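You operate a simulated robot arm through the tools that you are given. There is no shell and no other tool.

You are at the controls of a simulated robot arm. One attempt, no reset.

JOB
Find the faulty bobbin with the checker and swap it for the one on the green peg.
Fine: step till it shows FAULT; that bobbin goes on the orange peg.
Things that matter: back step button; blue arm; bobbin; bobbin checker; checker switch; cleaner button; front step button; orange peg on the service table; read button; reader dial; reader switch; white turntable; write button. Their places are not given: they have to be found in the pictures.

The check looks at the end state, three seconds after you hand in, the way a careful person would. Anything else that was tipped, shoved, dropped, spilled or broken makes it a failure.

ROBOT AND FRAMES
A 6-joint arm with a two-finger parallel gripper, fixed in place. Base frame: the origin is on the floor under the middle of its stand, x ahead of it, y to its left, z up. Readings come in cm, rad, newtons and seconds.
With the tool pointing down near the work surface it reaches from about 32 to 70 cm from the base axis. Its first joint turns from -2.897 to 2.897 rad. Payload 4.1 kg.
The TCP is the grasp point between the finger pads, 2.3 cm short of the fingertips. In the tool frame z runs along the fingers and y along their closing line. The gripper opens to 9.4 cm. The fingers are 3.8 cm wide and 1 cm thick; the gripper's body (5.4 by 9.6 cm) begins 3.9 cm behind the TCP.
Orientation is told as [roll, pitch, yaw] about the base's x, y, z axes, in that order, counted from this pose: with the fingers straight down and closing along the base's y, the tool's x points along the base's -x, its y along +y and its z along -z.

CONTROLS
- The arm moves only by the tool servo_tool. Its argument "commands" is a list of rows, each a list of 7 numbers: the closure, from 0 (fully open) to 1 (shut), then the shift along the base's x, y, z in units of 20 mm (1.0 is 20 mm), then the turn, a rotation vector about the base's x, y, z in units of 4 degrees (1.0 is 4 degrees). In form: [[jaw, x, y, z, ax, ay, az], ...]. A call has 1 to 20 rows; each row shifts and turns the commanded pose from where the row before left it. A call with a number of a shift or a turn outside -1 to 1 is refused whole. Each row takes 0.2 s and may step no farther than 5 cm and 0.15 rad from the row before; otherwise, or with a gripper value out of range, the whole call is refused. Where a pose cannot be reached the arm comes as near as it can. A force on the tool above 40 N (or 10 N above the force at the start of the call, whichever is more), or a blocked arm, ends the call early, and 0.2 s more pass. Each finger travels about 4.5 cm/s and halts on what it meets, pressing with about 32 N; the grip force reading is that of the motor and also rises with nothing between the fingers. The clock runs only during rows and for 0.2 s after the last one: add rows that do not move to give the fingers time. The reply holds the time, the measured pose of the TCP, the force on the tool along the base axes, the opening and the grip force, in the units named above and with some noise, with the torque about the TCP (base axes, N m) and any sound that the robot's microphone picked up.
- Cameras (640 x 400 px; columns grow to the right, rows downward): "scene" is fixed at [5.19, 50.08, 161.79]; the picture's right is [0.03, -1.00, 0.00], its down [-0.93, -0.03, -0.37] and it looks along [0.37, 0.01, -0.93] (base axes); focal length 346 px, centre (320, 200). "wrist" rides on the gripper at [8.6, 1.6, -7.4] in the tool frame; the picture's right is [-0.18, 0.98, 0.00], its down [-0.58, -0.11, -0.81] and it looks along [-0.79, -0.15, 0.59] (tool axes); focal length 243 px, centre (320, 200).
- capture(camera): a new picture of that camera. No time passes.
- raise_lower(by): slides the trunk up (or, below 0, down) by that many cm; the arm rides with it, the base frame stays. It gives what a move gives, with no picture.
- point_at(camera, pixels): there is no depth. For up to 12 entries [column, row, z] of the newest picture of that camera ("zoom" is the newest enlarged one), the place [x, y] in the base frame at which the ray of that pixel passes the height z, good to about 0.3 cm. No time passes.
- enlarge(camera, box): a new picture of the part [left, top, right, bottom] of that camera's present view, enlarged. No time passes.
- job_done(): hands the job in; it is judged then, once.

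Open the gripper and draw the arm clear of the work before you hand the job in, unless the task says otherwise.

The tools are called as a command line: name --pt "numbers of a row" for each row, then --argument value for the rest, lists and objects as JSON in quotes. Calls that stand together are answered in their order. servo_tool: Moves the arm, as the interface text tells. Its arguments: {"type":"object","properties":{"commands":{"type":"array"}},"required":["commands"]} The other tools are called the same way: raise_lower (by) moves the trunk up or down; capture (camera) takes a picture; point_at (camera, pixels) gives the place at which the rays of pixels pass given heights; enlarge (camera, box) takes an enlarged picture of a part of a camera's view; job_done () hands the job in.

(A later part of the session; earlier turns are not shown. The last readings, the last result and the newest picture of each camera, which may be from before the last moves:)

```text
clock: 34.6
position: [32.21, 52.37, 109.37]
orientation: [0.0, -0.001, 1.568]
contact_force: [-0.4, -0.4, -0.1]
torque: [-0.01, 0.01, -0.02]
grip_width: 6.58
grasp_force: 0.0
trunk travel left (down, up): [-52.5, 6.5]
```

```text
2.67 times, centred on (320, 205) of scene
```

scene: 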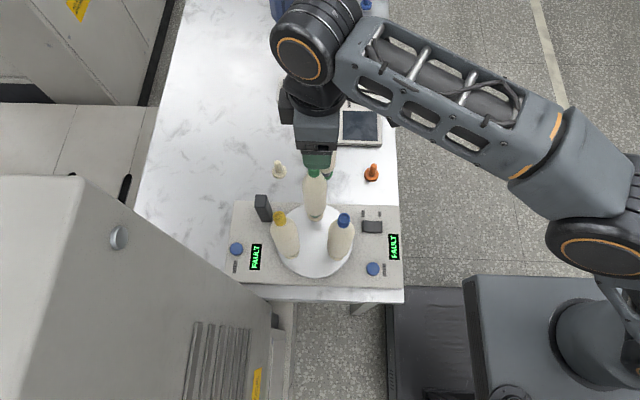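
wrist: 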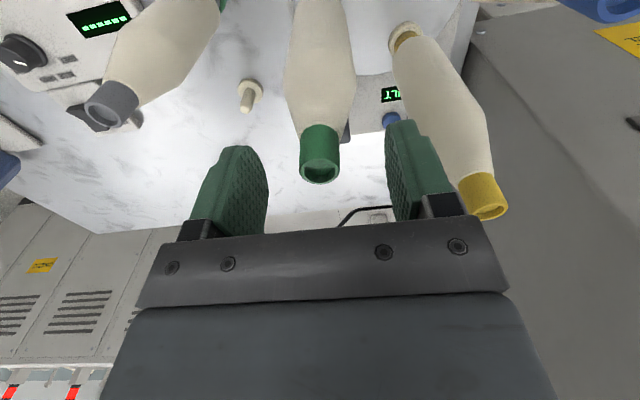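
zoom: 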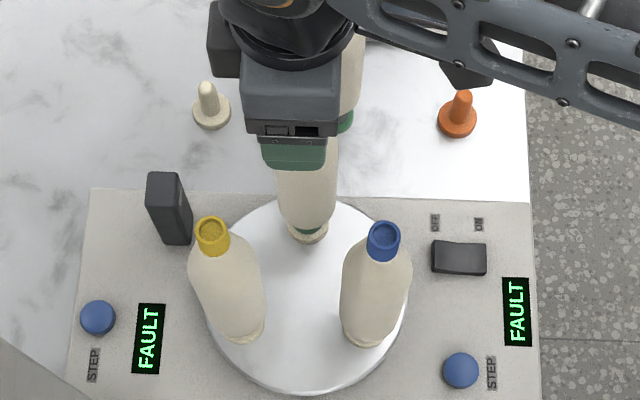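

The green rim at (320,170) lies centred between the fingers as expected for the TCP. I descend 1.7 cm more and close on the cap.

servo_tool --pt "0.3 0 -0.05 -0.45 0 0 0" --pt "0.3 0 0 -0.4 0 0 0" --pt "0.5 0 0 0 0 0 0" --pt "0.6 0 0 0 0 0 0" --pt "0.8 0 0 0 0 0 0" --pt "1 0 0 0 0 0 0" --pt "1 0 0 0 0 0 0" --pt "1 0 0 0 0 0 0"

capture --camera "wrist"

```text
clock: 36.4
position: [32.15, 52.3, 107.65]
orientation: [-0.002, 0.0, 1.568]
contact_force: [-0.4, 0.2, -0.2]
torque: [-0.02, 0.04, 0.01]
grip_width: 2.85
grasp_force: 32.4
trunk travel left (down, up): [-52.5, 6.5]
```

```text
taken
```

wrist: 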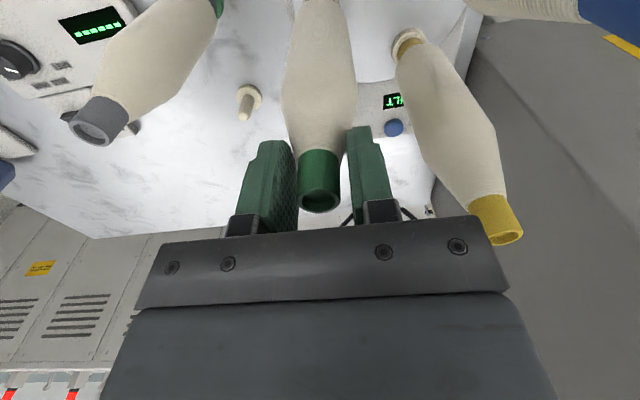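

The jaw stopped at 2.85 cm, wider than the ~2 cm cap, so the fingertips landed on the cone below the cap. I open a little, rise 1.15 cm and close again on the cap only.

servo_tool --pt "0.5 0 0 0 0 0 0" --pt "0.5 0 0 0 0 0 0" --pt "0.5 0 0 0.3 0 0 0" --pt "0.5 0 0 0.27 0 0 0" --pt "0.6 0 0 0 0 0 0" --pt "0.8 0 0 0 0 0 0" --pt "1 0 0 0 0 0 0" --pt "1 0 0 0 0 0 0" --pt "1 0 0 0 0 0 0"

capture --camera "wrist"

```text
clock: 38.4
position: [32.07, 52.33, 108.66]
orientation: [0.0, 0.001, 1.569]
contact_force: [0.9, 0.4, 0.1]
torque: [0.03, 0.06, 0.01]
grip_width: 2.31
grasp_force: 32.3
trunk travel left (down, up): [-52.5, 6.5]
```

```text
taken
```

wrist: 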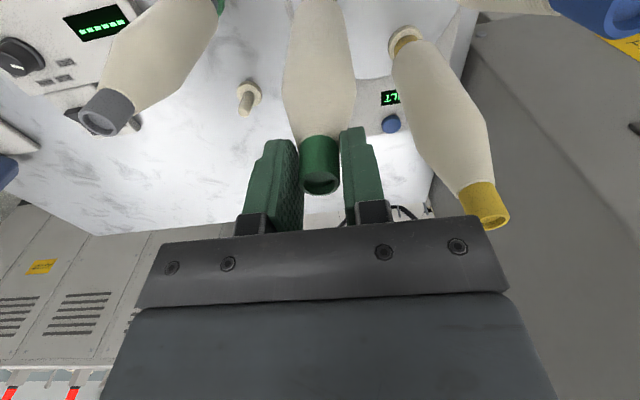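

Now the width is 2.31 cm. I zoom in on the grip to see if the pads touch the cap itself.

enlarge --camera "wrist" --box '[230, 90, 410, 235]'

enlarge --camera "scene" --box '[285, 160, 345, 220]'

```text
2.76 times, centred on (320, 162) of wrist
```

zoom: 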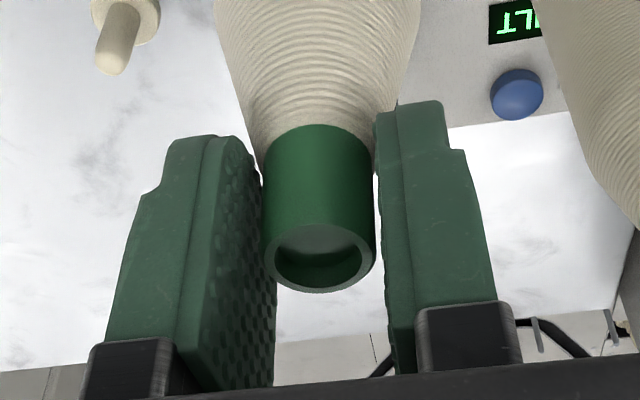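

```text
6.67 times, centred on (315, 190) of scene
```

zoom: 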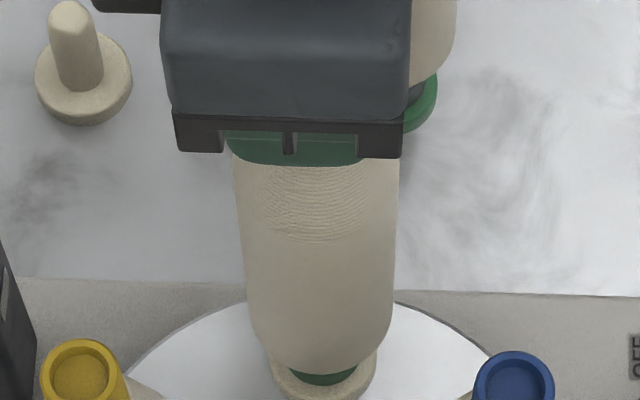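

The tips still just touch the top of the winding (tiny gap beside the cap at zoom (378,220)). I raise another 0.5 cm and regrip.

servo_tool --pt "0.6 0 0 0 0 0 0" --pt "0.6 0 0 0 0 0 0" --pt "0.6 0 0 0.27 0 0 0" --pt "0.6 0 0 0 0 0 0" --pt "0.8 0 0 0 0 0 0" --pt "1 0 0 0 0 0 0" --pt "1 0 0 0 0 0 0" --pt "1 0 0 0 0 0 0"

enlarge --camera "wrist" --box '[230, 90, 410, 235]'

```text
clock: 40.2
position: [31.93, 52.2, 109.19]
orientation: [0.0, 0.0, 1.569]
contact_force: [-0.2, 0.4, -0.1]
torque: [0.0, -0.06, 0.0]
grip_width: 1.9
grasp_force: 31.5
trunk travel left (down, up): [-52.5, 6.5]
```

```text
2.76 times, centred on (320, 162) of wrist
```

zoom: 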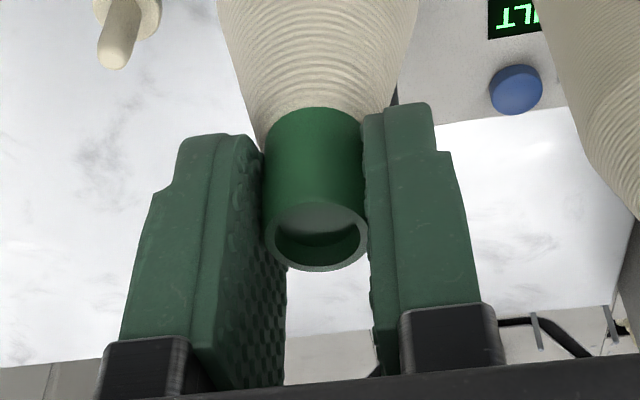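

Jaw width 1.90 cm: the pads hold the cap itself. I lift gently by 7 cm and check the weight and the display.

servo_tool --pt "1 0 0 0.25 0 0 0" --pt "1 0 0 0.25 0 0 0" --pt "1 0 0 0.5 0 0 0" --pt "1 0 0 0.5 0 0 0" --pt "1 0 0 0.5 0 0 0" --pt "1 0 0 0.5 0 0 0" --pt "1 0 0 0.5 0 0 0" --pt "1 0 0 0.5 0 0 0"

capture --camera "scene"

capture --camera "wrist"

```text
clock: 42.0
position: [31.98, 52.29, 116.2]
orientation: [0.0, 0.001, 1.569]
contact_force: [-0.8, 0.0, -1.3]
torque: [0.02, -0.03, 0.04]
grip_width: 1.93
grasp_force: 32.0
trunk travel left (down, up): [-52.5, 6.5]
```

```text
taken
```

scene: 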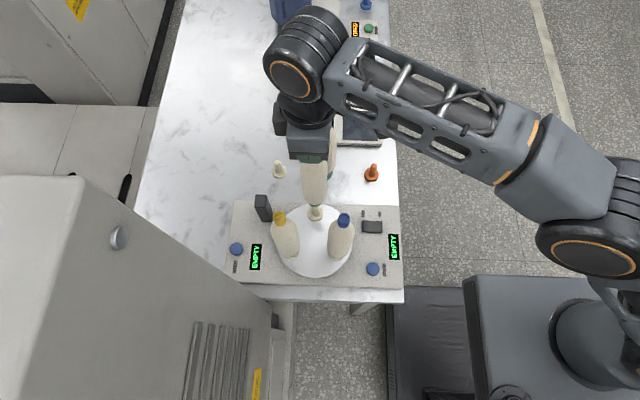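

```text
taken
```

wrist: 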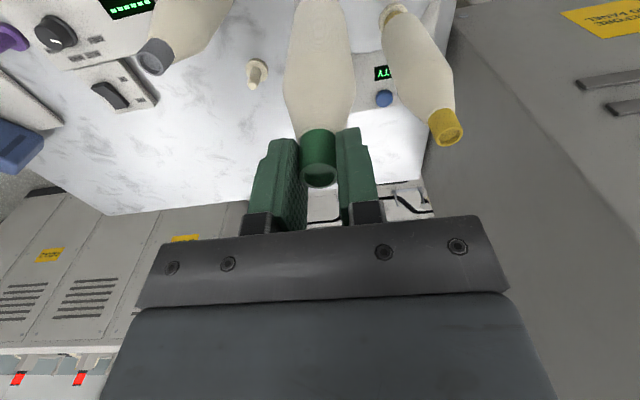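

The displays now read EMPTY, confirming the green‑capped bobbin was the one showing FAULT. I check that its bottom has cleared the turntable peg and re-measure the orange peg.

enlarge --camera "scene" --box '[280, 150, 400, 240]'

enlarge --camera "scene" --box '[355, 155, 390, 190]'

```text
4.44 times, centred on (340, 195) of scene
```

zoom: 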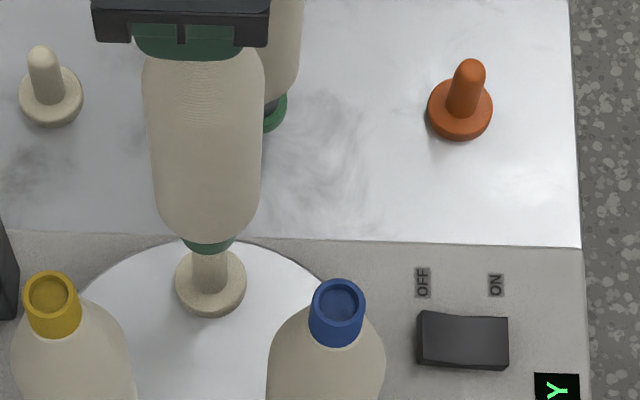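

```text
11.43 times, centred on (372, 172) of scene
```

zoom: 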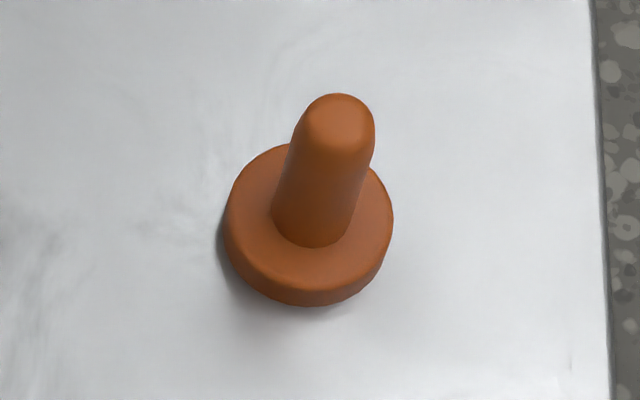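

The bobbin bottom has cleared the peg. Now I compute the orange peg axis from its flange centre (371.0,173.7) and pin top (373.5,165.0).

point_at --camera "scene" --pixels '[[371.1, 173.8, 80], [371.1, 173.8, 81], [371.1, 173.8, 82], [373.4, 164.9, 85], [373.4, 164.9, 86], [373.4, 164.9, 87], [373.4, 164.9, 88]]'

servo_tool --pt "1 0 0 0.5 0 0 0" --pt "1 0 0 0.5 0 0 0" --pt "1 0.4 -0.8 0 0 0 0" --pt "1 0.5 -0.8 0 0 0 0" --pt "1 0.5 -0.8 0 0 0 0" --pt "1 0.5 -0.8 0 0 0 0"

capture --camera "wrist"

capture --camera "scene"

```text
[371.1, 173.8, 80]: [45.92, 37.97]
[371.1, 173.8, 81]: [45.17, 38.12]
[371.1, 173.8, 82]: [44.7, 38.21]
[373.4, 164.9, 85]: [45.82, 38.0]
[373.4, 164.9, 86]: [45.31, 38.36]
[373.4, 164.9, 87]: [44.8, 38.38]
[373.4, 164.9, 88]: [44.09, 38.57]
```

```text
clock: 43.4
position: [35.9, 45.8, 118.31]
orientation: [0.0, -0.001, 1.568]
contact_force: [-0.2, 0.3, -1.2]
torque: [0.01, -0.01, -0.02]
grip_width: 1.91
grasp_force: 31.8
trunk travel left (down, up): [-52.5, 6.5]
```

```text
taken
```

wrist: 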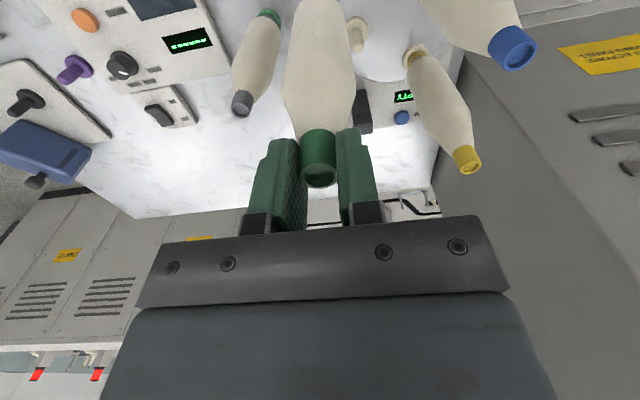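

```text
taken
```

scene: 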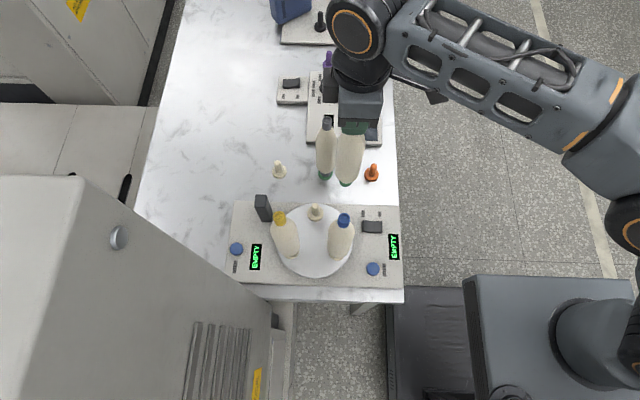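

The turntable's top peg is now exposed at (316,212). Since I know its true axis from the grip (31.95, 52.25), I measure it in the scene the same way to calibrate my orange-peg estimate.

enlarge --camera "scene" --box '[300, 195, 335, 230]'

enlarge --camera "scene" --box '[310, 110, 390, 195]'

enlarge --camera "wrist" --box '[330, 10, 430, 90]'

```text
11.43 times, centred on (318, 212) of scene
```

zoom: 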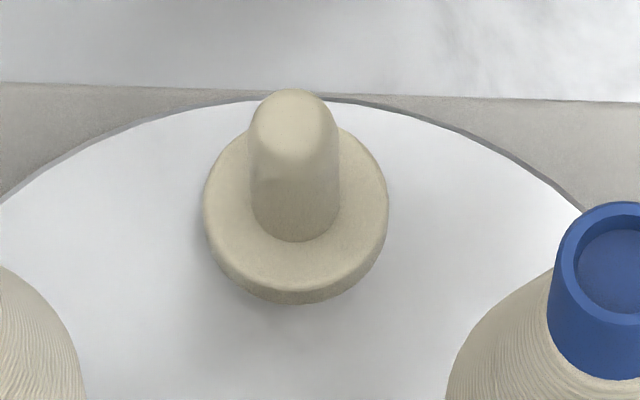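

```text
4.71 times, centred on (350, 152) of scene
```

zoom: 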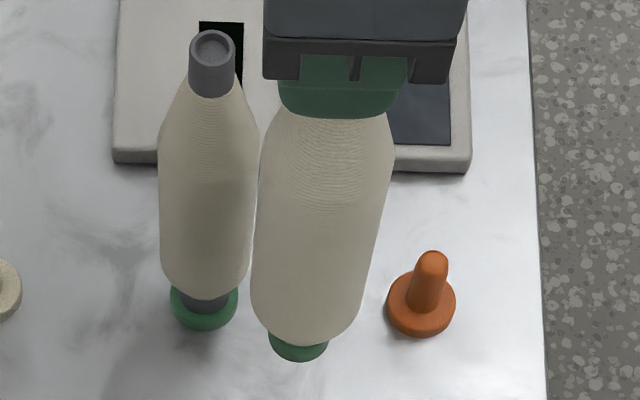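

```text
5.00 times, centred on (380, 50) of wrist
```

zoom: 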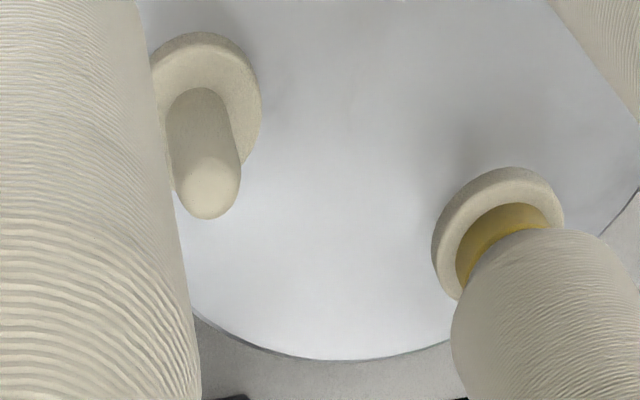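

Turntable peg: flange centre at scene (315.9,212.7), pin top (315.6,204.6). I see at which heights these rays give the known axis.

point_at --camera "scene" --pixels '[[315.86, 212.7, 83], [315.86, 212.7, 84], [315.86, 212.7, 85], [315.86, 212.7, 86], [315.64, 204.6, 89], [315.64, 204.6, 90], [315.64, 204.6, 91], [315.64, 204.6, 92]]'

point_at --camera "wrist" --pixels '[[357.6, 29.5, 83], [357.6, 29.5, 84], [357.6, 29.5, 85], [357.6, 29.5, 86]]'

```text
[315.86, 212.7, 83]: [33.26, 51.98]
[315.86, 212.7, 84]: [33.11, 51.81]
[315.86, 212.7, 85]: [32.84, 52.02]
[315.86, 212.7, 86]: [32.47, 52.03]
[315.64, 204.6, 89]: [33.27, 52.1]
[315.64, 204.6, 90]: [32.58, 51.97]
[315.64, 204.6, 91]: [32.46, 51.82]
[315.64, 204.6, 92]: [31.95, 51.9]
```

```text
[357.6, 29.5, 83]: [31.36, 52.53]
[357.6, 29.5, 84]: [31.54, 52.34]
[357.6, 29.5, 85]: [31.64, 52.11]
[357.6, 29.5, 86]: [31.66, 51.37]
```

Scene and wrist rays bracket the known axis with about ±0.4 cm bias (scene reads x slightly high), so the orange axis should be near (44.55, 38.3). I move there, hovering at TCP z≈113.

servo_tool --pt "1 0.7 -0.75 0 0 0 0" --pt "1 0.9 -0.75 0 0 0 0" --pt "1 0.9 -0.75 0 0 0 0" --pt "1 0.9 -0.75 0 0 0 0" --pt "1 0.9 -0.75 0 0 0 0" --pt "1 0 0 -0.8 0 0 0" --pt "1 0 0 -0.8 0 0 0" --pt "1 0 0 -0.8 0 0 0" --pt "1 0 0 0 0 0 0" --pt "1 0 0 0 0 0 0"

capture --camera "scene"

enlarge --camera "scene" --box '[345, 130, 405, 190]'

```text
clock: 45.6
position: [44.54, 38.26, 113.46]
orientation: [0.0, 0.0, 1.569]
contact_force: [0.0, 0.4, -0.8]
torque: [0.02, 0.01, -0.02]
grip_width: 1.89
grasp_force: 31.7
trunk travel left (down, up): [-52.5, 6.5]
```

```text
taken
```

scene: 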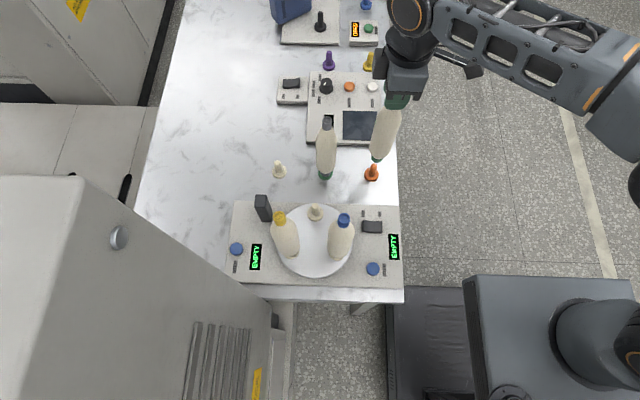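

```text
6.67 times, centred on (375, 160) of scene
```

zoom: 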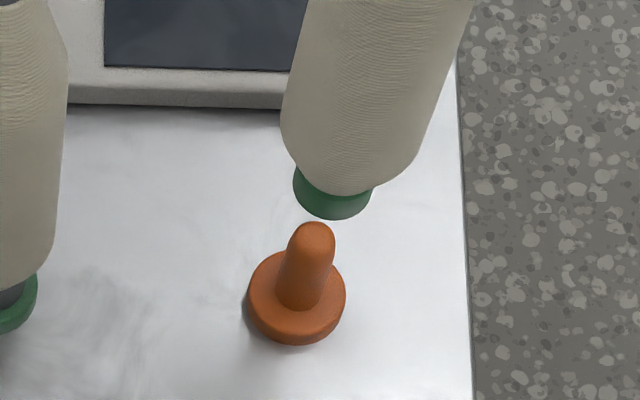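

The bobbin bottom rim (zoom centre about (333,184)) sits roughly above the pin (zoom (314,238)). I enlarge further to judge the remaining offset.

enlarge --camera "scene" --box '[358, 143, 393, 188]'

capture --camera "wrist"

```text
8.89 times, centred on (376, 166) of scene
```

zoom: 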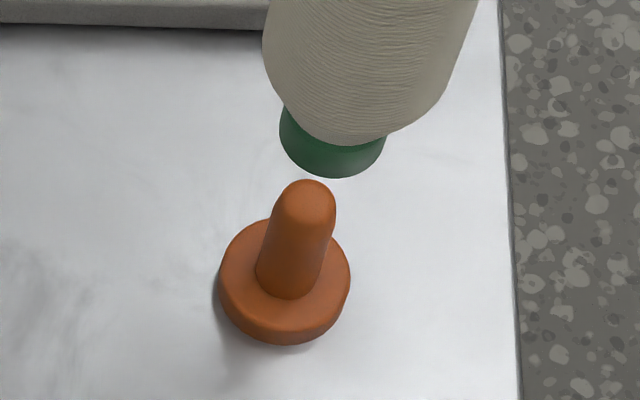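

```text
taken
```

wrist: 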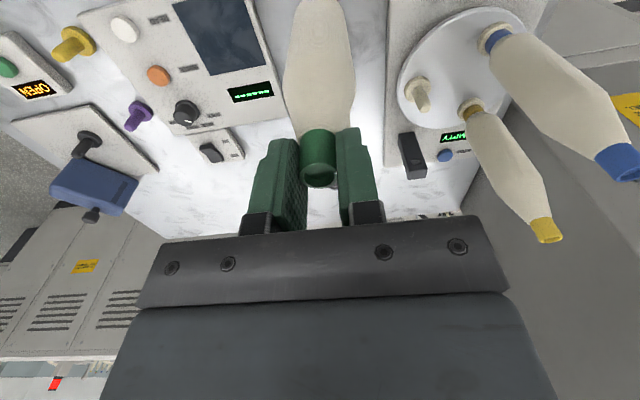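

By projecting the peg axis up, the bobbin is aligned in y within 1 mm, and needs about +0.2 cm in x. I shift that much and lower to just above the pin (TCP ≈110.6).

servo_tool --pt "1 0.1 0 -0.4 0 0 0" --pt "1 0 0 -0.5 0 0 0" --pt "1 0 0 -0.5 0 0 0" --pt "1 0 0 0 0 0 0" --pt "1 0 0 0 0 0 0"

enlarge --camera "scene" --box '[358, 143, 393, 188]'

```text
clock: 46.8
position: [44.72, 38.45, 110.59]
orientation: [0.0, 0.0, 1.569]
contact_force: [0.8, -0.5, -1.7]
torque: [0.03, 0.0, 0.0]
grip_width: 1.92
grasp_force: 31.8
trunk travel left (down, up): [-52.5, 6.5]
```

```text
8.89 times, centred on (376, 166) of scene
```

zoom: 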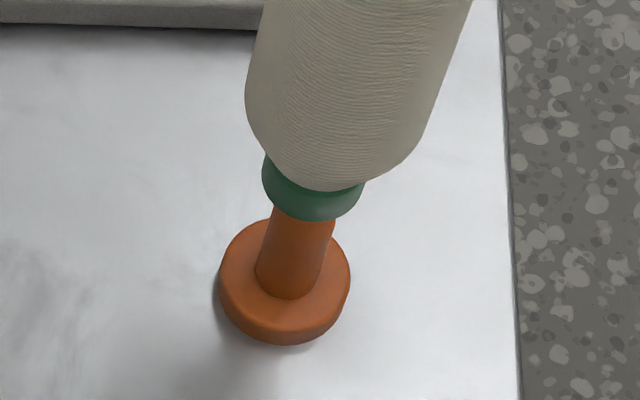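

Now the rim centre is at zoom (314,176) against an expected (318,170) for perfect alignment — within ~1–2 mm. I nudge x +0.15, y −0.1 and lower slowly past the pin top, watching the force.

servo_tool --pt "1 0.07 -0.05 0 0 0 0" --pt "1 0 0 -0.2 0 0 0" --pt "1 0 0 -0.2 0 0 0" --pt "1 0 0 -0.15 0 0 0" --pt "1 0 0 -0.15 0 0 0" --pt "1 0 0 -0.15 0 0 0"

enlarge --camera "scene" --box '[358, 143, 393, 188]'

```text
clock: 48.2
position: [44.95, 38.45, 109.09]
orientation: [0.0, 0.001, 1.57]
contact_force: [-0.3, -0.6, -1.3]
torque: [-0.01, -0.02, 0.04]
grip_width: 1.94
grasp_force: 32.3
trunk travel left (down, up): [-52.5, 6.5]
```

```text
8.89 times, centred on (376, 166) of scene
```

zoom: 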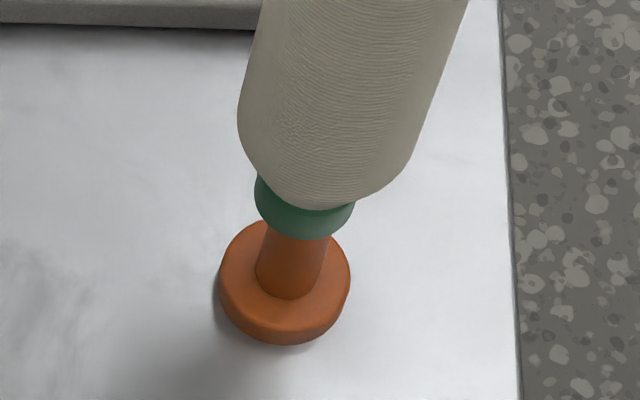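

No contact force; rim centre at zoom (305,196) versus expected (310,197), so y should go about −0.12. I adjust and continue lowering.

servo_tool --pt "1 0 -0.06 0 0 0 0" --pt "1 0 0 -0.15 0 0 0" --pt "1 0 0 -0.15 0 0 0" --pt "1 0 0 -0.15 0 0 0" --pt "1 0 0 -0.15 0 0 0"

enlarge --camera "scene" --box '[358, 143, 393, 188]'

```text
clock: 49.4
position: [45.04, 38.29, 107.77]
orientation: [-0.001, 0.0, 1.568]
contact_force: [-0.6, -0.4, -1.3]
torque: [-0.01, 0.02, 0.0]
grip_width: 1.93
grasp_force: 32.1
trunk travel left (down, up): [-52.5, 6.5]
```

```text
8.89 times, centred on (376, 166) of scene
```

zoom: 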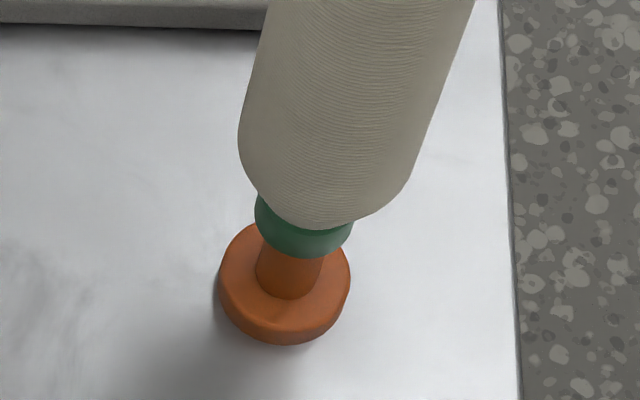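

Well aligned (rim (304,215) vs expected (303,219)), and with the pin already inside there is no side force. I lower another 2.6 cm.

servo_tool --pt "1 0 0 -0.2 0 0 0" --pt "1 0 0 -0.2 0 0 0" --pt "1 0 0 -0.2 0 0 0" --pt "1 0 0 -0.2 0 0 0" --pt "1 0 0 -0.2 0 0 0" --pt "1 0 0 -0.2 0 0 0" --pt "1 0 0 -0.1 0 0 0" --pt "1 0 0 0 0 0 0"

enlarge --camera "scene" --box '[358, 143, 393, 188]'

```text
clock: 51.2
position: [44.94, 38.14, 105.12]
orientation: [-0.001, 0.0, 1.57]
contact_force: [0.0, 0.1, -0.8]
torque: [0.04, 0.0, -0.01]
grip_width: 1.93
grasp_force: 31.8
trunk travel left (down, up): [-52.5, 6.5]
```

```text
8.89 times, centred on (376, 166) of scene
```

zoom: 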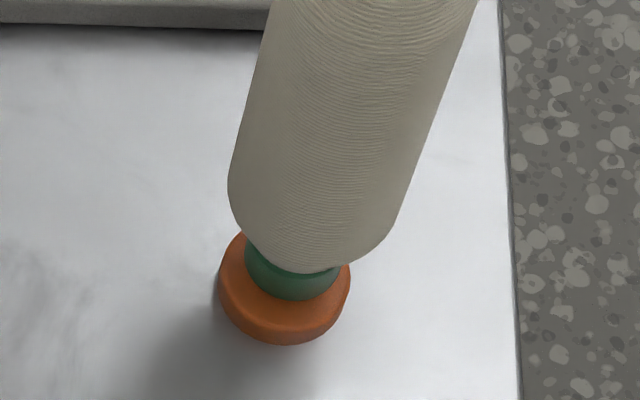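

The rim is nearly on the orange flange. I lower the last ~0.6 cm in 1 mm steps until contact shows.

servo_tool --pt "1 0 0 -0.08 0 0 0" --pt "1 0 0 -0.08 0 0 0" --pt "1 0 0 -0.05 0 0 0" --pt "1 0 0 -0.05 0 0 0" --pt "1 0 0 0 0 0 0"

```text
clock: 52.4
position: [44.9, 38.2, 104.61]
orientation: [0.0, 0.0, 1.569]
contact_force: [0.0, 0.8, -0.6]
torque: [-0.01, -0.07, 0.01]
grip_width: 1.93
grasp_force: 32.4
trunk travel left (down, up): [-52.5, 6.5]
```

No contact yet at z=104.6. I go on with 1 mm steps.

servo_tool --pt "1 0 0 -0.05 0 0 0" --pt "1 0 0 -0.05 0 0 0" --pt "1 0 0 -0.05 0 0 0" --pt "1 0 0 0 0 0 0"

enlarge --camera "scene" --box '[358, 143, 393, 188]'

```text
clock: 53.4
position: [44.9, 38.17, 104.2]
orientation: [-0.001, 0.0, 1.569]
contact_force: [-0.7, 0.1, -1.0]
torque: [0.0, -0.03, 0.0]
grip_width: 1.92
grasp_force: 32.2
trunk travel left (down, up): [-52.5, 6.5]
```

```text
8.89 times, centred on (376, 166) of scene
```

zoom: 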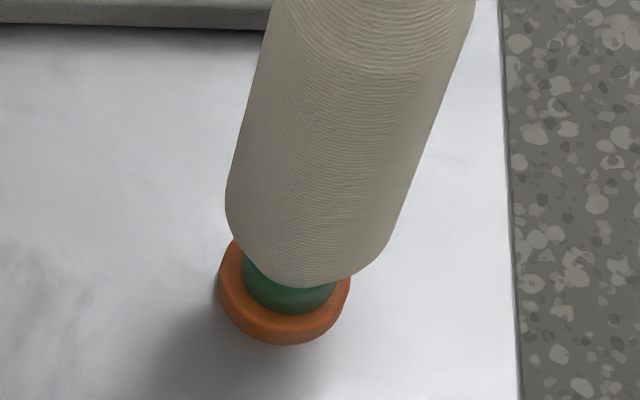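

The rim centre is now at about the flange-top level (row 273). I take a few more 1 mm steps to find the seat.

servo_tool --pt "1 0 0 -0.05 0 0 0" --pt "1 0 0 -0.05 0 0 0" --pt "1 0 0 -0.05 0 0 0" --pt "1 0 0 0 0 0 0"

```text
clock: 54.4
position: [44.93, 38.19, 104.18]
orientation: [-0.003, -0.004, 1.569]
contact_force: [-0.1, 2.0, 12.8]
torque: [0.06, 0.06, 0.07]
grip_width: 1.93
grasp_force: 31.8
trunk travel left (down, up): [-52.5, 6.5]
```

Contact at 12.8 N: the bobbin is seated with TCP at z≈104.2. I relax the pressure by 2 mm, then open the fingers.

servo_tool --pt "1 0 0 0.12 0 0 0" --pt "0.8 0 0 0 0 0 0" --pt "0.6 0 0 0 0 0 0" --pt "0.45 0 0 0 0 0 0" --pt "0.45 0 0 0 0 0 0" --pt "0.45 0 0 0 0 0 0"

capture --camera "wrist"

capture --camera "scene"

```text
clock: 55.8
position: [45.01, 38.11, 104.24]
orientation: [0.0, -0.001, 1.57]
contact_force: [-0.3, -0.1, 0.7]
torque: [-0.01, -0.03, -0.01]
grip_width: 5.17
grasp_force: 0.1
trunk travel left (down, up): [-52.5, 6.5]
```

```text
taken
```

wrist: 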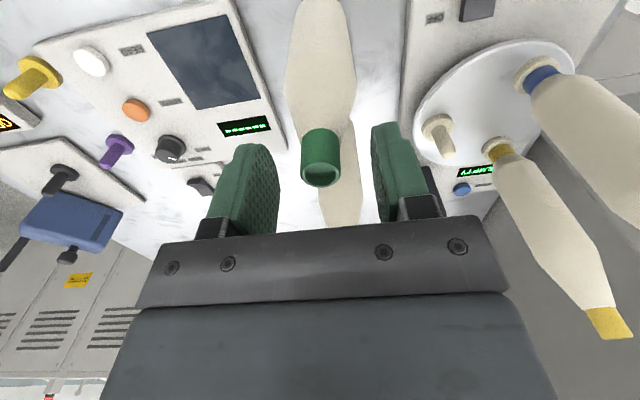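

```text
taken
```

scene: 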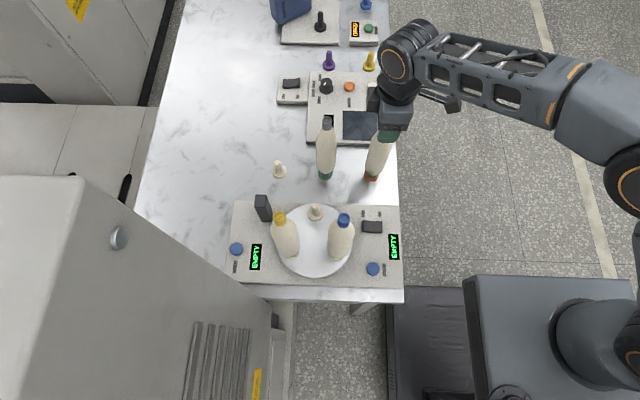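

The green-capped bobbin now stands upright on the orange peg. I lift straight off and move over the spare at (45.1, 49.9).

servo_tool --pt "0.35 0 0 0.4 0 0 0" --pt "0.35 0 0 0.8 0 0 0" --pt "0.35 0 0 0.9 0 0 0" --pt "0.35 0 0 0.9 0 0 0" --pt "0.35 0 0 0.5 0 0 0" --pt "0.35 0 0.9 0 0 0 0" --pt "0.35 0 0.9 0 0 0 0" --pt "0.35 0 0.9 0 0 0 0" --pt "0.35 0 0.9 0 0 0 0" --pt "0.35 0 0.9 0 0 0 0" --pt "0.35 0 0.9 0 0 0 0" --pt "0.35 0 0 0 0 0 0"

capture --camera "wrist"

capture --camera "scene"

```text
clock: 58.4
position: [44.84, 48.69, 111.11]
orientation: [0.0, 0.0, 1.569]
contact_force: [0.3, 0.2, -0.8]
torque: [-0.01, -0.03, 0.0]
grip_width: 6.11
grasp_force: 0.0
out of reach, approached as far as the arm can: row 11
trunk travel left (down, up): [-52.5, 6.5]
```

```text
taken
```

wrist: 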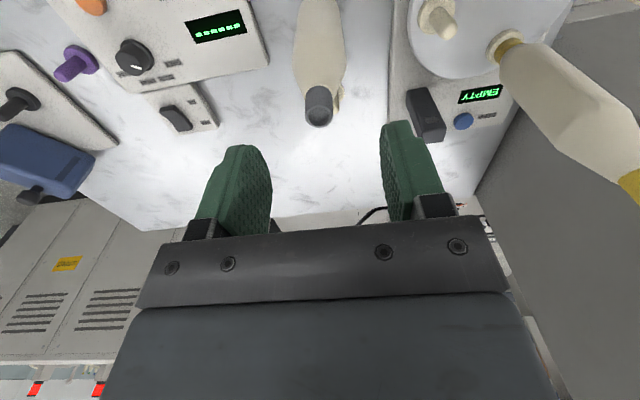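

```text
taken
```

scene: 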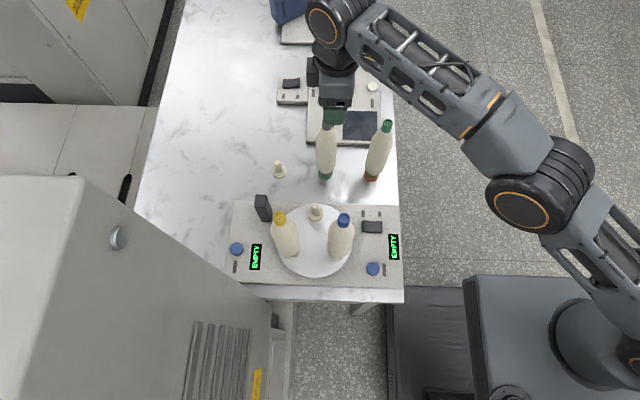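

The arm ran out of reach at r≈66 with the trunk at this height. Raising the trunk brings the shoulder closer to the wrist level, so I raise it 6 cm and then come down with the arm.

raise_lower --by 6

servo_tool --pt "0.35 0 0 -0.8 0 0 0" --pt "0.35 0 0 -0.8 0 0 0" --pt "0.35 0 0 -0.8 0 0 0" --pt "0.35 0.1 0.5 -0.3 0 0 0" --pt "0.35 0 0 0 0 0 0"

capture --camera "wrist"

```text
clock: 59.4
position: [44.61, 48.72, 117.04]
orientation: [0.001, 0.0, 1.569]
contact_force: [-0.3, 0.1, -0.6]
torque: [-0.01, -0.01, -0.02]
grip_width: 6.12
grasp_force: 0.0
trunk travel left (down, up): [-58.5, 0.5]
```

```text
clock: 60.6
position: [44.94, 49.8, 111.69]
orientation: [0.0, -0.003, 1.57]
contact_force: [0.7, 0.2, 0.1]
torque: [0.04, 0.04, 0.01]
grip_width: 6.1
grasp_force: 0.0
trunk travel left (down, up): [-58.5, 0.5]
```

```text
taken
```

wrist: 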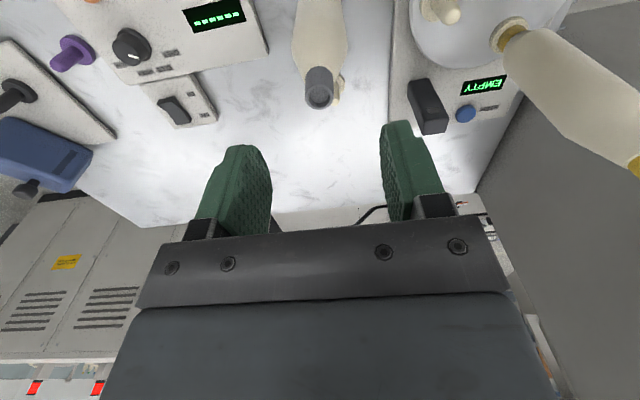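

Reach is fine now: TCP (44.94, 49.8). The grey cap is at (320,97); I enlarge to measure its rim centre.

enlarge --camera "wrist" --box '[280, 50, 360, 120]'

```text
5.71 times, centred on (320, 85) of wrist
```

zoom: 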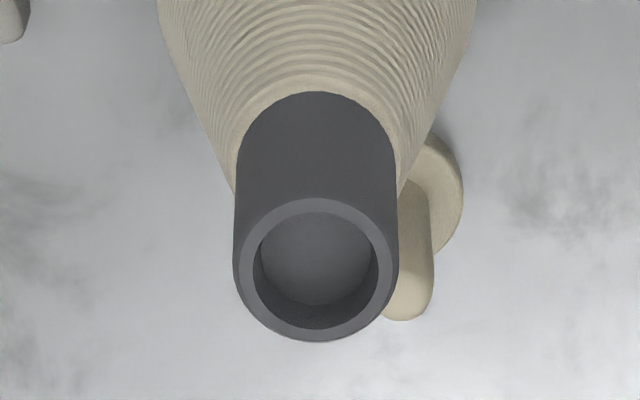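

Rim centre is at wrist (319.3,97.2). I find its position at the expected cap-top height of about 103.8.

point_at --camera "wrist" --pixels '[[319.3, 97.2, 103.5], [319.3, 97.2, 103.8], [319.3, 97.2, 104.1], [319.3, 97.2, 104.4]]'

```text
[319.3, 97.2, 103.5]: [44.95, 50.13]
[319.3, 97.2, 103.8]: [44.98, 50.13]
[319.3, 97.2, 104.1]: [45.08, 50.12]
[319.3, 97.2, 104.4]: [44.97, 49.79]
```

The spare's axis is at about (45.0, 50.05). I centre and descend to TCP z≈104.5, with the fingers open 6 cm.

servo_tool --pt "0.35 0.02 0.12 -0.5 0 0 0" --pt "0.35 0 0 -0.9 0 0 0" --pt "0.35 0 0 -0.9 0 0 0" --pt "0.35 0 0 -0.7 0 0 0" --pt "0.35 0 0 -0.5 0 0 0" --pt "0.35 0 0 0 0 0 0"

enlarge --camera "wrist" --box '[200, 90, 440, 235]'

```text
clock: 62.0
position: [45.1, 49.88, 104.8]
orientation: [0.001, -0.002, 1.571]
contact_force: [0.5, -0.2, 0.0]
torque: [0.01, 0.03, 0.02]
grip_width: 6.11
grasp_force: 0.1
trunk travel left (down, up): [-58.5, 0.5]
```

```text
2.67 times, centred on (320, 162) of wrist
```

zoom: 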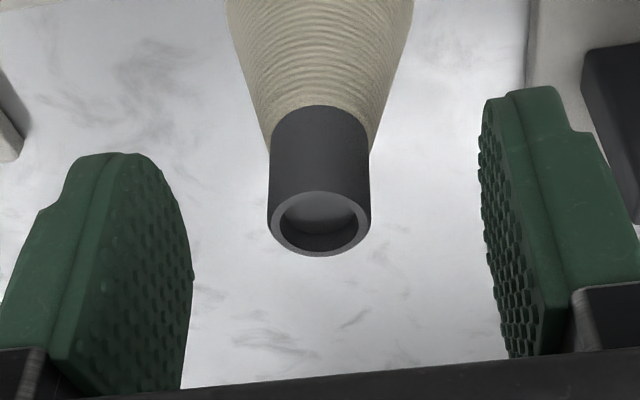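

The cap's rim (wrist row ≈171) is centred between the pads. I lower 0.4 cm more to match the earlier grip depth and close.

servo_tool --pt "0.35 -0.03 0 -0.2 0 0 0" --pt "0.5 0 0 0 0 0 0" --pt "0.65 0 0 0 0 0 0" --pt "0.8 0 0 0 0 0 0" --pt "1 0 0 0 0 0 0" --pt "1 0 0 0 0 0 0" --pt "1 0 0 0 0 0 0" --pt "1 0 0 0 0 0 0"

enlarge --camera "wrist" --box '[230, 90, 410, 235]'

```text
clock: 63.8
position: [44.9, 49.91, 104.33]
orientation: [-0.001, 0.001, 1.569]
contact_force: [-0.6, -1.0, 0.2]
torque: [-0.01, -0.06, 0.01]
grip_width: 1.91
grasp_force: 31.8
trunk travel left (down, up): [-58.5, 0.5]
```

```text
2.76 times, centred on (320, 162) of wrist
```

zoom: 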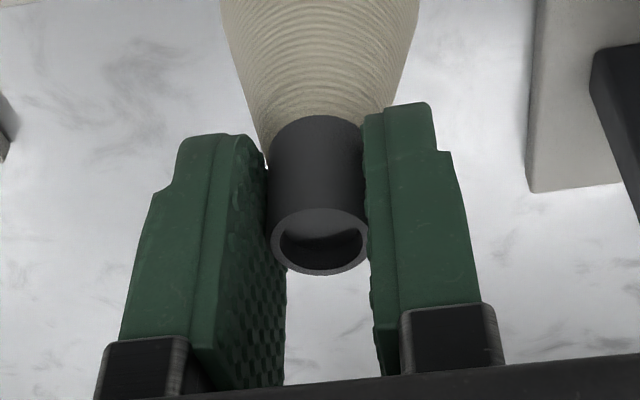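

The jaw holds the grey cap at 1.91 cm. I lift the spare 6.5 cm off the green peg and check.

servo_tool --pt "1 0 0 0.25 0 0 0" --pt "1 0 0 0.25 0 0 0" --pt "1 0 0 0.5 0 0 0" --pt "1 0 0 0.5 0 0 0" --pt "1 0 0 0.5 0 0 0" --pt "1 0 0 0.5 0 0 0" --pt "1 0 0 0.5 0 0 0" --pt "1 0 0 0.25 0 0 0"

enlarge --camera "scene" --box '[290, 90, 410, 200]'

```text
clock: 65.6
position: [44.7, 49.8, 110.95]
orientation: [0.0, 0.0, 1.57]
contact_force: [-0.4, 1.2, -1.8]
torque: [-0.01, -0.01, -0.02]
grip_width: 1.9
grasp_force: 31.9
trunk travel left (down, up): [-58.5, 0.5]
```

```text
3.64 times, centred on (350, 145) of scene
```

zoom: 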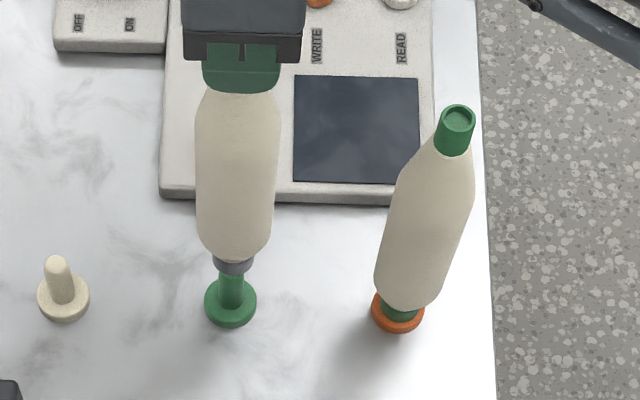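

The spare is off the green peg with its bottom above the pin. I rise further while moving towards the turntable's empty top peg, stopping slightly short.

servo_tool --pt "1 -0.4 0.1 0.55 0 0 0" --pt "1 -0.5 0.1 0.55 0 0 0" --pt "1 -0.5 0.1 0.55 0 0 0" --pt "1 -0.5 0.1 0.55 0 0 0" --pt "1 -0.5 0.1 0.55 0 0 0" --pt "1 -0.75 0.1 0 0 0 0" --pt "1 -0.75 0.1 0 0 0 0" --pt "1 -0.75 0.1 0 0 0 0" --pt "1 -0.75 0.1 0 0 0 0" --pt "1 -0.75 0.1 0 0 0 0" --pt "1 0 0 0 0 0 0" --pt "1 0 0 0 0 0 0"

capture --camera "scene"

capture --camera "wrist"

```text
clock: 68.2
position: [32.65, 51.96, 116.28]
orientation: [0.001, 0.001, 1.569]
contact_force: [0.2, 0.2, -1.9]
torque: [-0.08, -0.01, 0.0]
grip_width: 1.89
grasp_force: 32.2
trunk travel left (down, up): [-58.5, 0.5]
```

```text
taken
```

scene: 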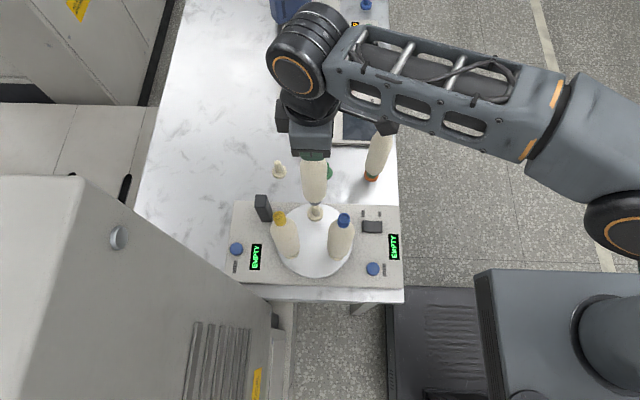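

```text
taken
```

wrist: 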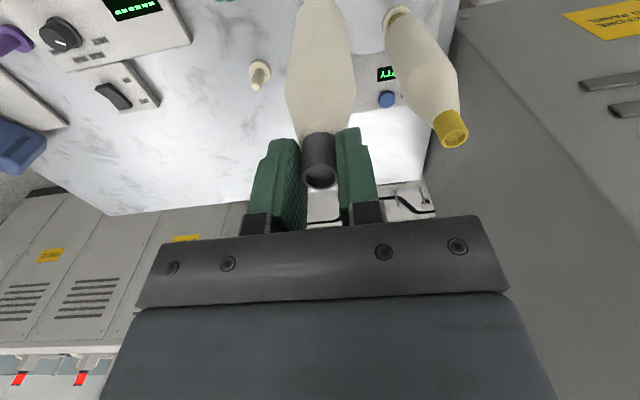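

Currently (32.65, 51.96); the recorded seat axis is (31.97, 52.25). I shift by (−0.68, +0.29) and compare with the same zoomed view taken earlier right after lifting.

servo_tool --pt "1 -0.34 0.145 0 0 0 0" --pt "1 0 0 0 0 0 0" --pt "1 0 0 0 0 0 0"

enlarge --camera "scene" --box '[280, 150, 400, 240]'

enlarge --camera "scene" --box '[298, 190, 338, 230]'

```text
clock: 69.0
position: [31.76, 52.34, 116.37]
orientation: [-0.001, 0.0, 1.568]
contact_force: [0.7, -0.1, -1.5]
torque: [-0.02, 0.04, -0.02]
grip_width: 1.95
grasp_force: 32.1
trunk travel left (down, up): [-58.5, 0.5]
```

```text
4.44 times, centred on (340, 195) of scene
```

zoom: 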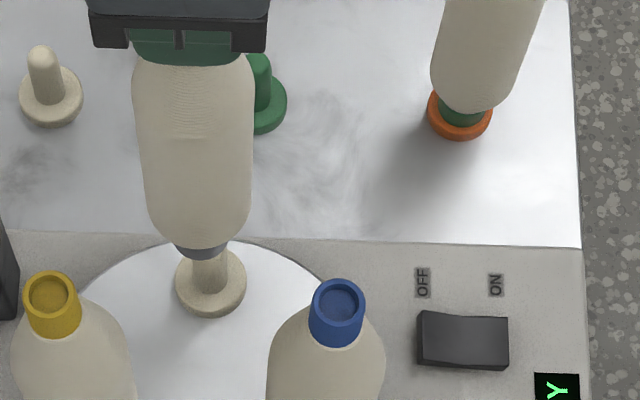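

```text
10.00 times, centred on (318, 210) of scene
```

zoom: 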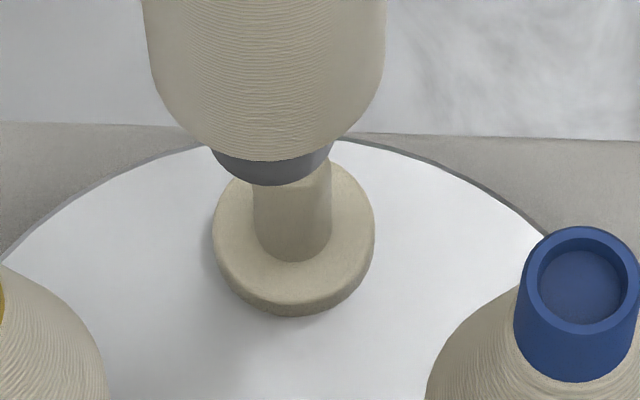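

The rim centre is at zoom (272,128) while the peg axis projects to about (289,121): the bobbin bottom is ~0.36 cm too far +y and ~0.16 cm short in x. I correct and lower 1.2 cm.

servo_tool --pt "1 0.08 -0.18 0 0 0 0" --pt "1 0 0 -0.3 0 0 0" --pt "1 0 0 -0.3 0 0 0" --pt "1 0 0 0 0 0 0" --pt "1 0 0 0 0 0 0"

enlarge --camera "scene" --box '[298, 190, 338, 230]'

```text
clock: 70.2
position: [32.01, 51.91, 115.05]
orientation: [0.0, 0.001, 1.569]
contact_force: [0.0, -0.5, -0.5]
torque: [0.03, 0.03, 0.02]
grip_width: 1.91
grasp_force: 32.0
trunk travel left (down, up): [-58.5, 0.5]
```

```text
10.00 times, centred on (318, 210) of scene
```

zoom: 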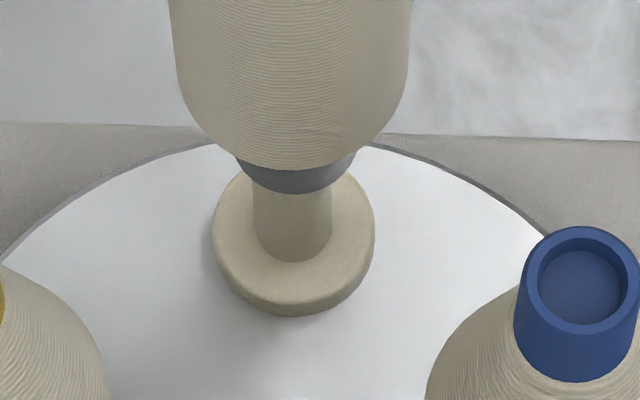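

Nearly aligned: rim centre (296,139) versus expected (290,144), about 1 mm each. I nudge x −0.1, y +0.1 and lower slowly past the pin top.

servo_tool --pt "1 -0.05 0.05 0 0 0 0" --pt "1 0 0 -0.15 0 0 0" --pt "1 0 0 -0.15 0 0 0" --pt "1 0 0 -0.15 0 0 0" --pt "1 0 0 -0.15 0 0 0" --pt "1 0 0 0 0 0 0"

enlarge --camera "scene" --box '[298, 190, 338, 230]'

```text
clock: 71.6
position: [32.01, 51.95, 113.86]
orientation: [0.0, 0.0, 1.571]
contact_force: [0.0, 0.1, -1.4]
torque: [0.01, 0.01, -0.01]
grip_width: 1.92
grasp_force: 32.2
trunk travel left (down, up): [-58.5, 0.5]
```

```text
10.00 times, centred on (318, 210) of scene
```

zoom: 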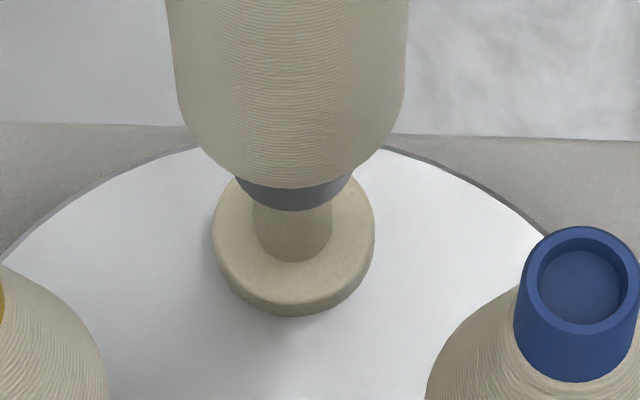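

No contact; rim centre (294,157) vs expected (291,163). I nudge x −0.1, y +0.06 and lower another 1.2 cm.

servo_tool --pt "1 -0.05 0.03 0 0 0 0" --pt "1 0 0 -0.15 0 0 0" --pt "1 0 0 -0.15 0 0 0" --pt "1 0 0 -0.15 0 0 0" --pt "1 0 0 -0.15 0 0 0" --pt "1 0 0 0 0 0 0"

enlarge --camera "scene" --box '[298, 190, 338, 230]'

```text
clock: 73.0
position: [31.89, 52.03, 112.81]
orientation: [0.0, 0.0, 1.569]
contact_force: [-0.4, -0.7, -1.5]
torque: [-0.09, -0.12, -0.01]
grip_width: 1.91
grasp_force: 31.8
trunk travel left (down, up): [-58.5, 0.5]
```

```text
10.00 times, centred on (318, 210) of scene
```

zoom: 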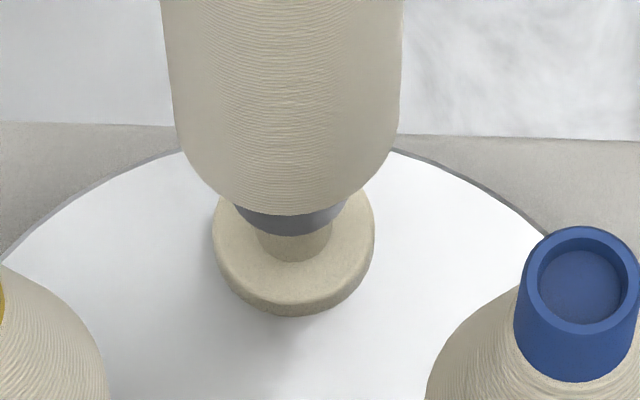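

Aligned now (rim (291,182) vs expected (291,181)) with only tiny torque. I continue lowering 2.8 cm.

servo_tool --pt "1 0 0 -0.2 0 0 0" --pt "1 0 0 -0.2 0 0 0" --pt "1 0 0 -0.2 0 0 0" --pt "1 0 0 -0.2 0 0 0" --pt "1 0 0 -0.2 0 0 0" --pt "1 0 0 -0.2 0 0 0" --pt "1 0 0 -0.1 0 0 0" --pt "1 0 0 0 0 0 0"

enlarge --camera "scene" --box '[298, 190, 338, 230]'

```text
clock: 74.8
position: [31.9, 52.14, 110.17]
orientation: [0.0, 0.0, 1.568]
contact_force: [0.4, -0.9, -1.4]
torque: [-0.05, -0.23, 0.0]
grip_width: 1.94
grasp_force: 31.5
trunk travel left (down, up): [-58.5, 0.5]
```

```text
10.00 times, centred on (318, 210) of scene
```

zoom: 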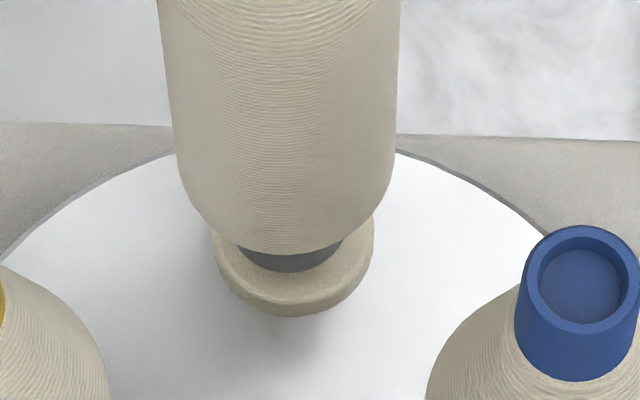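

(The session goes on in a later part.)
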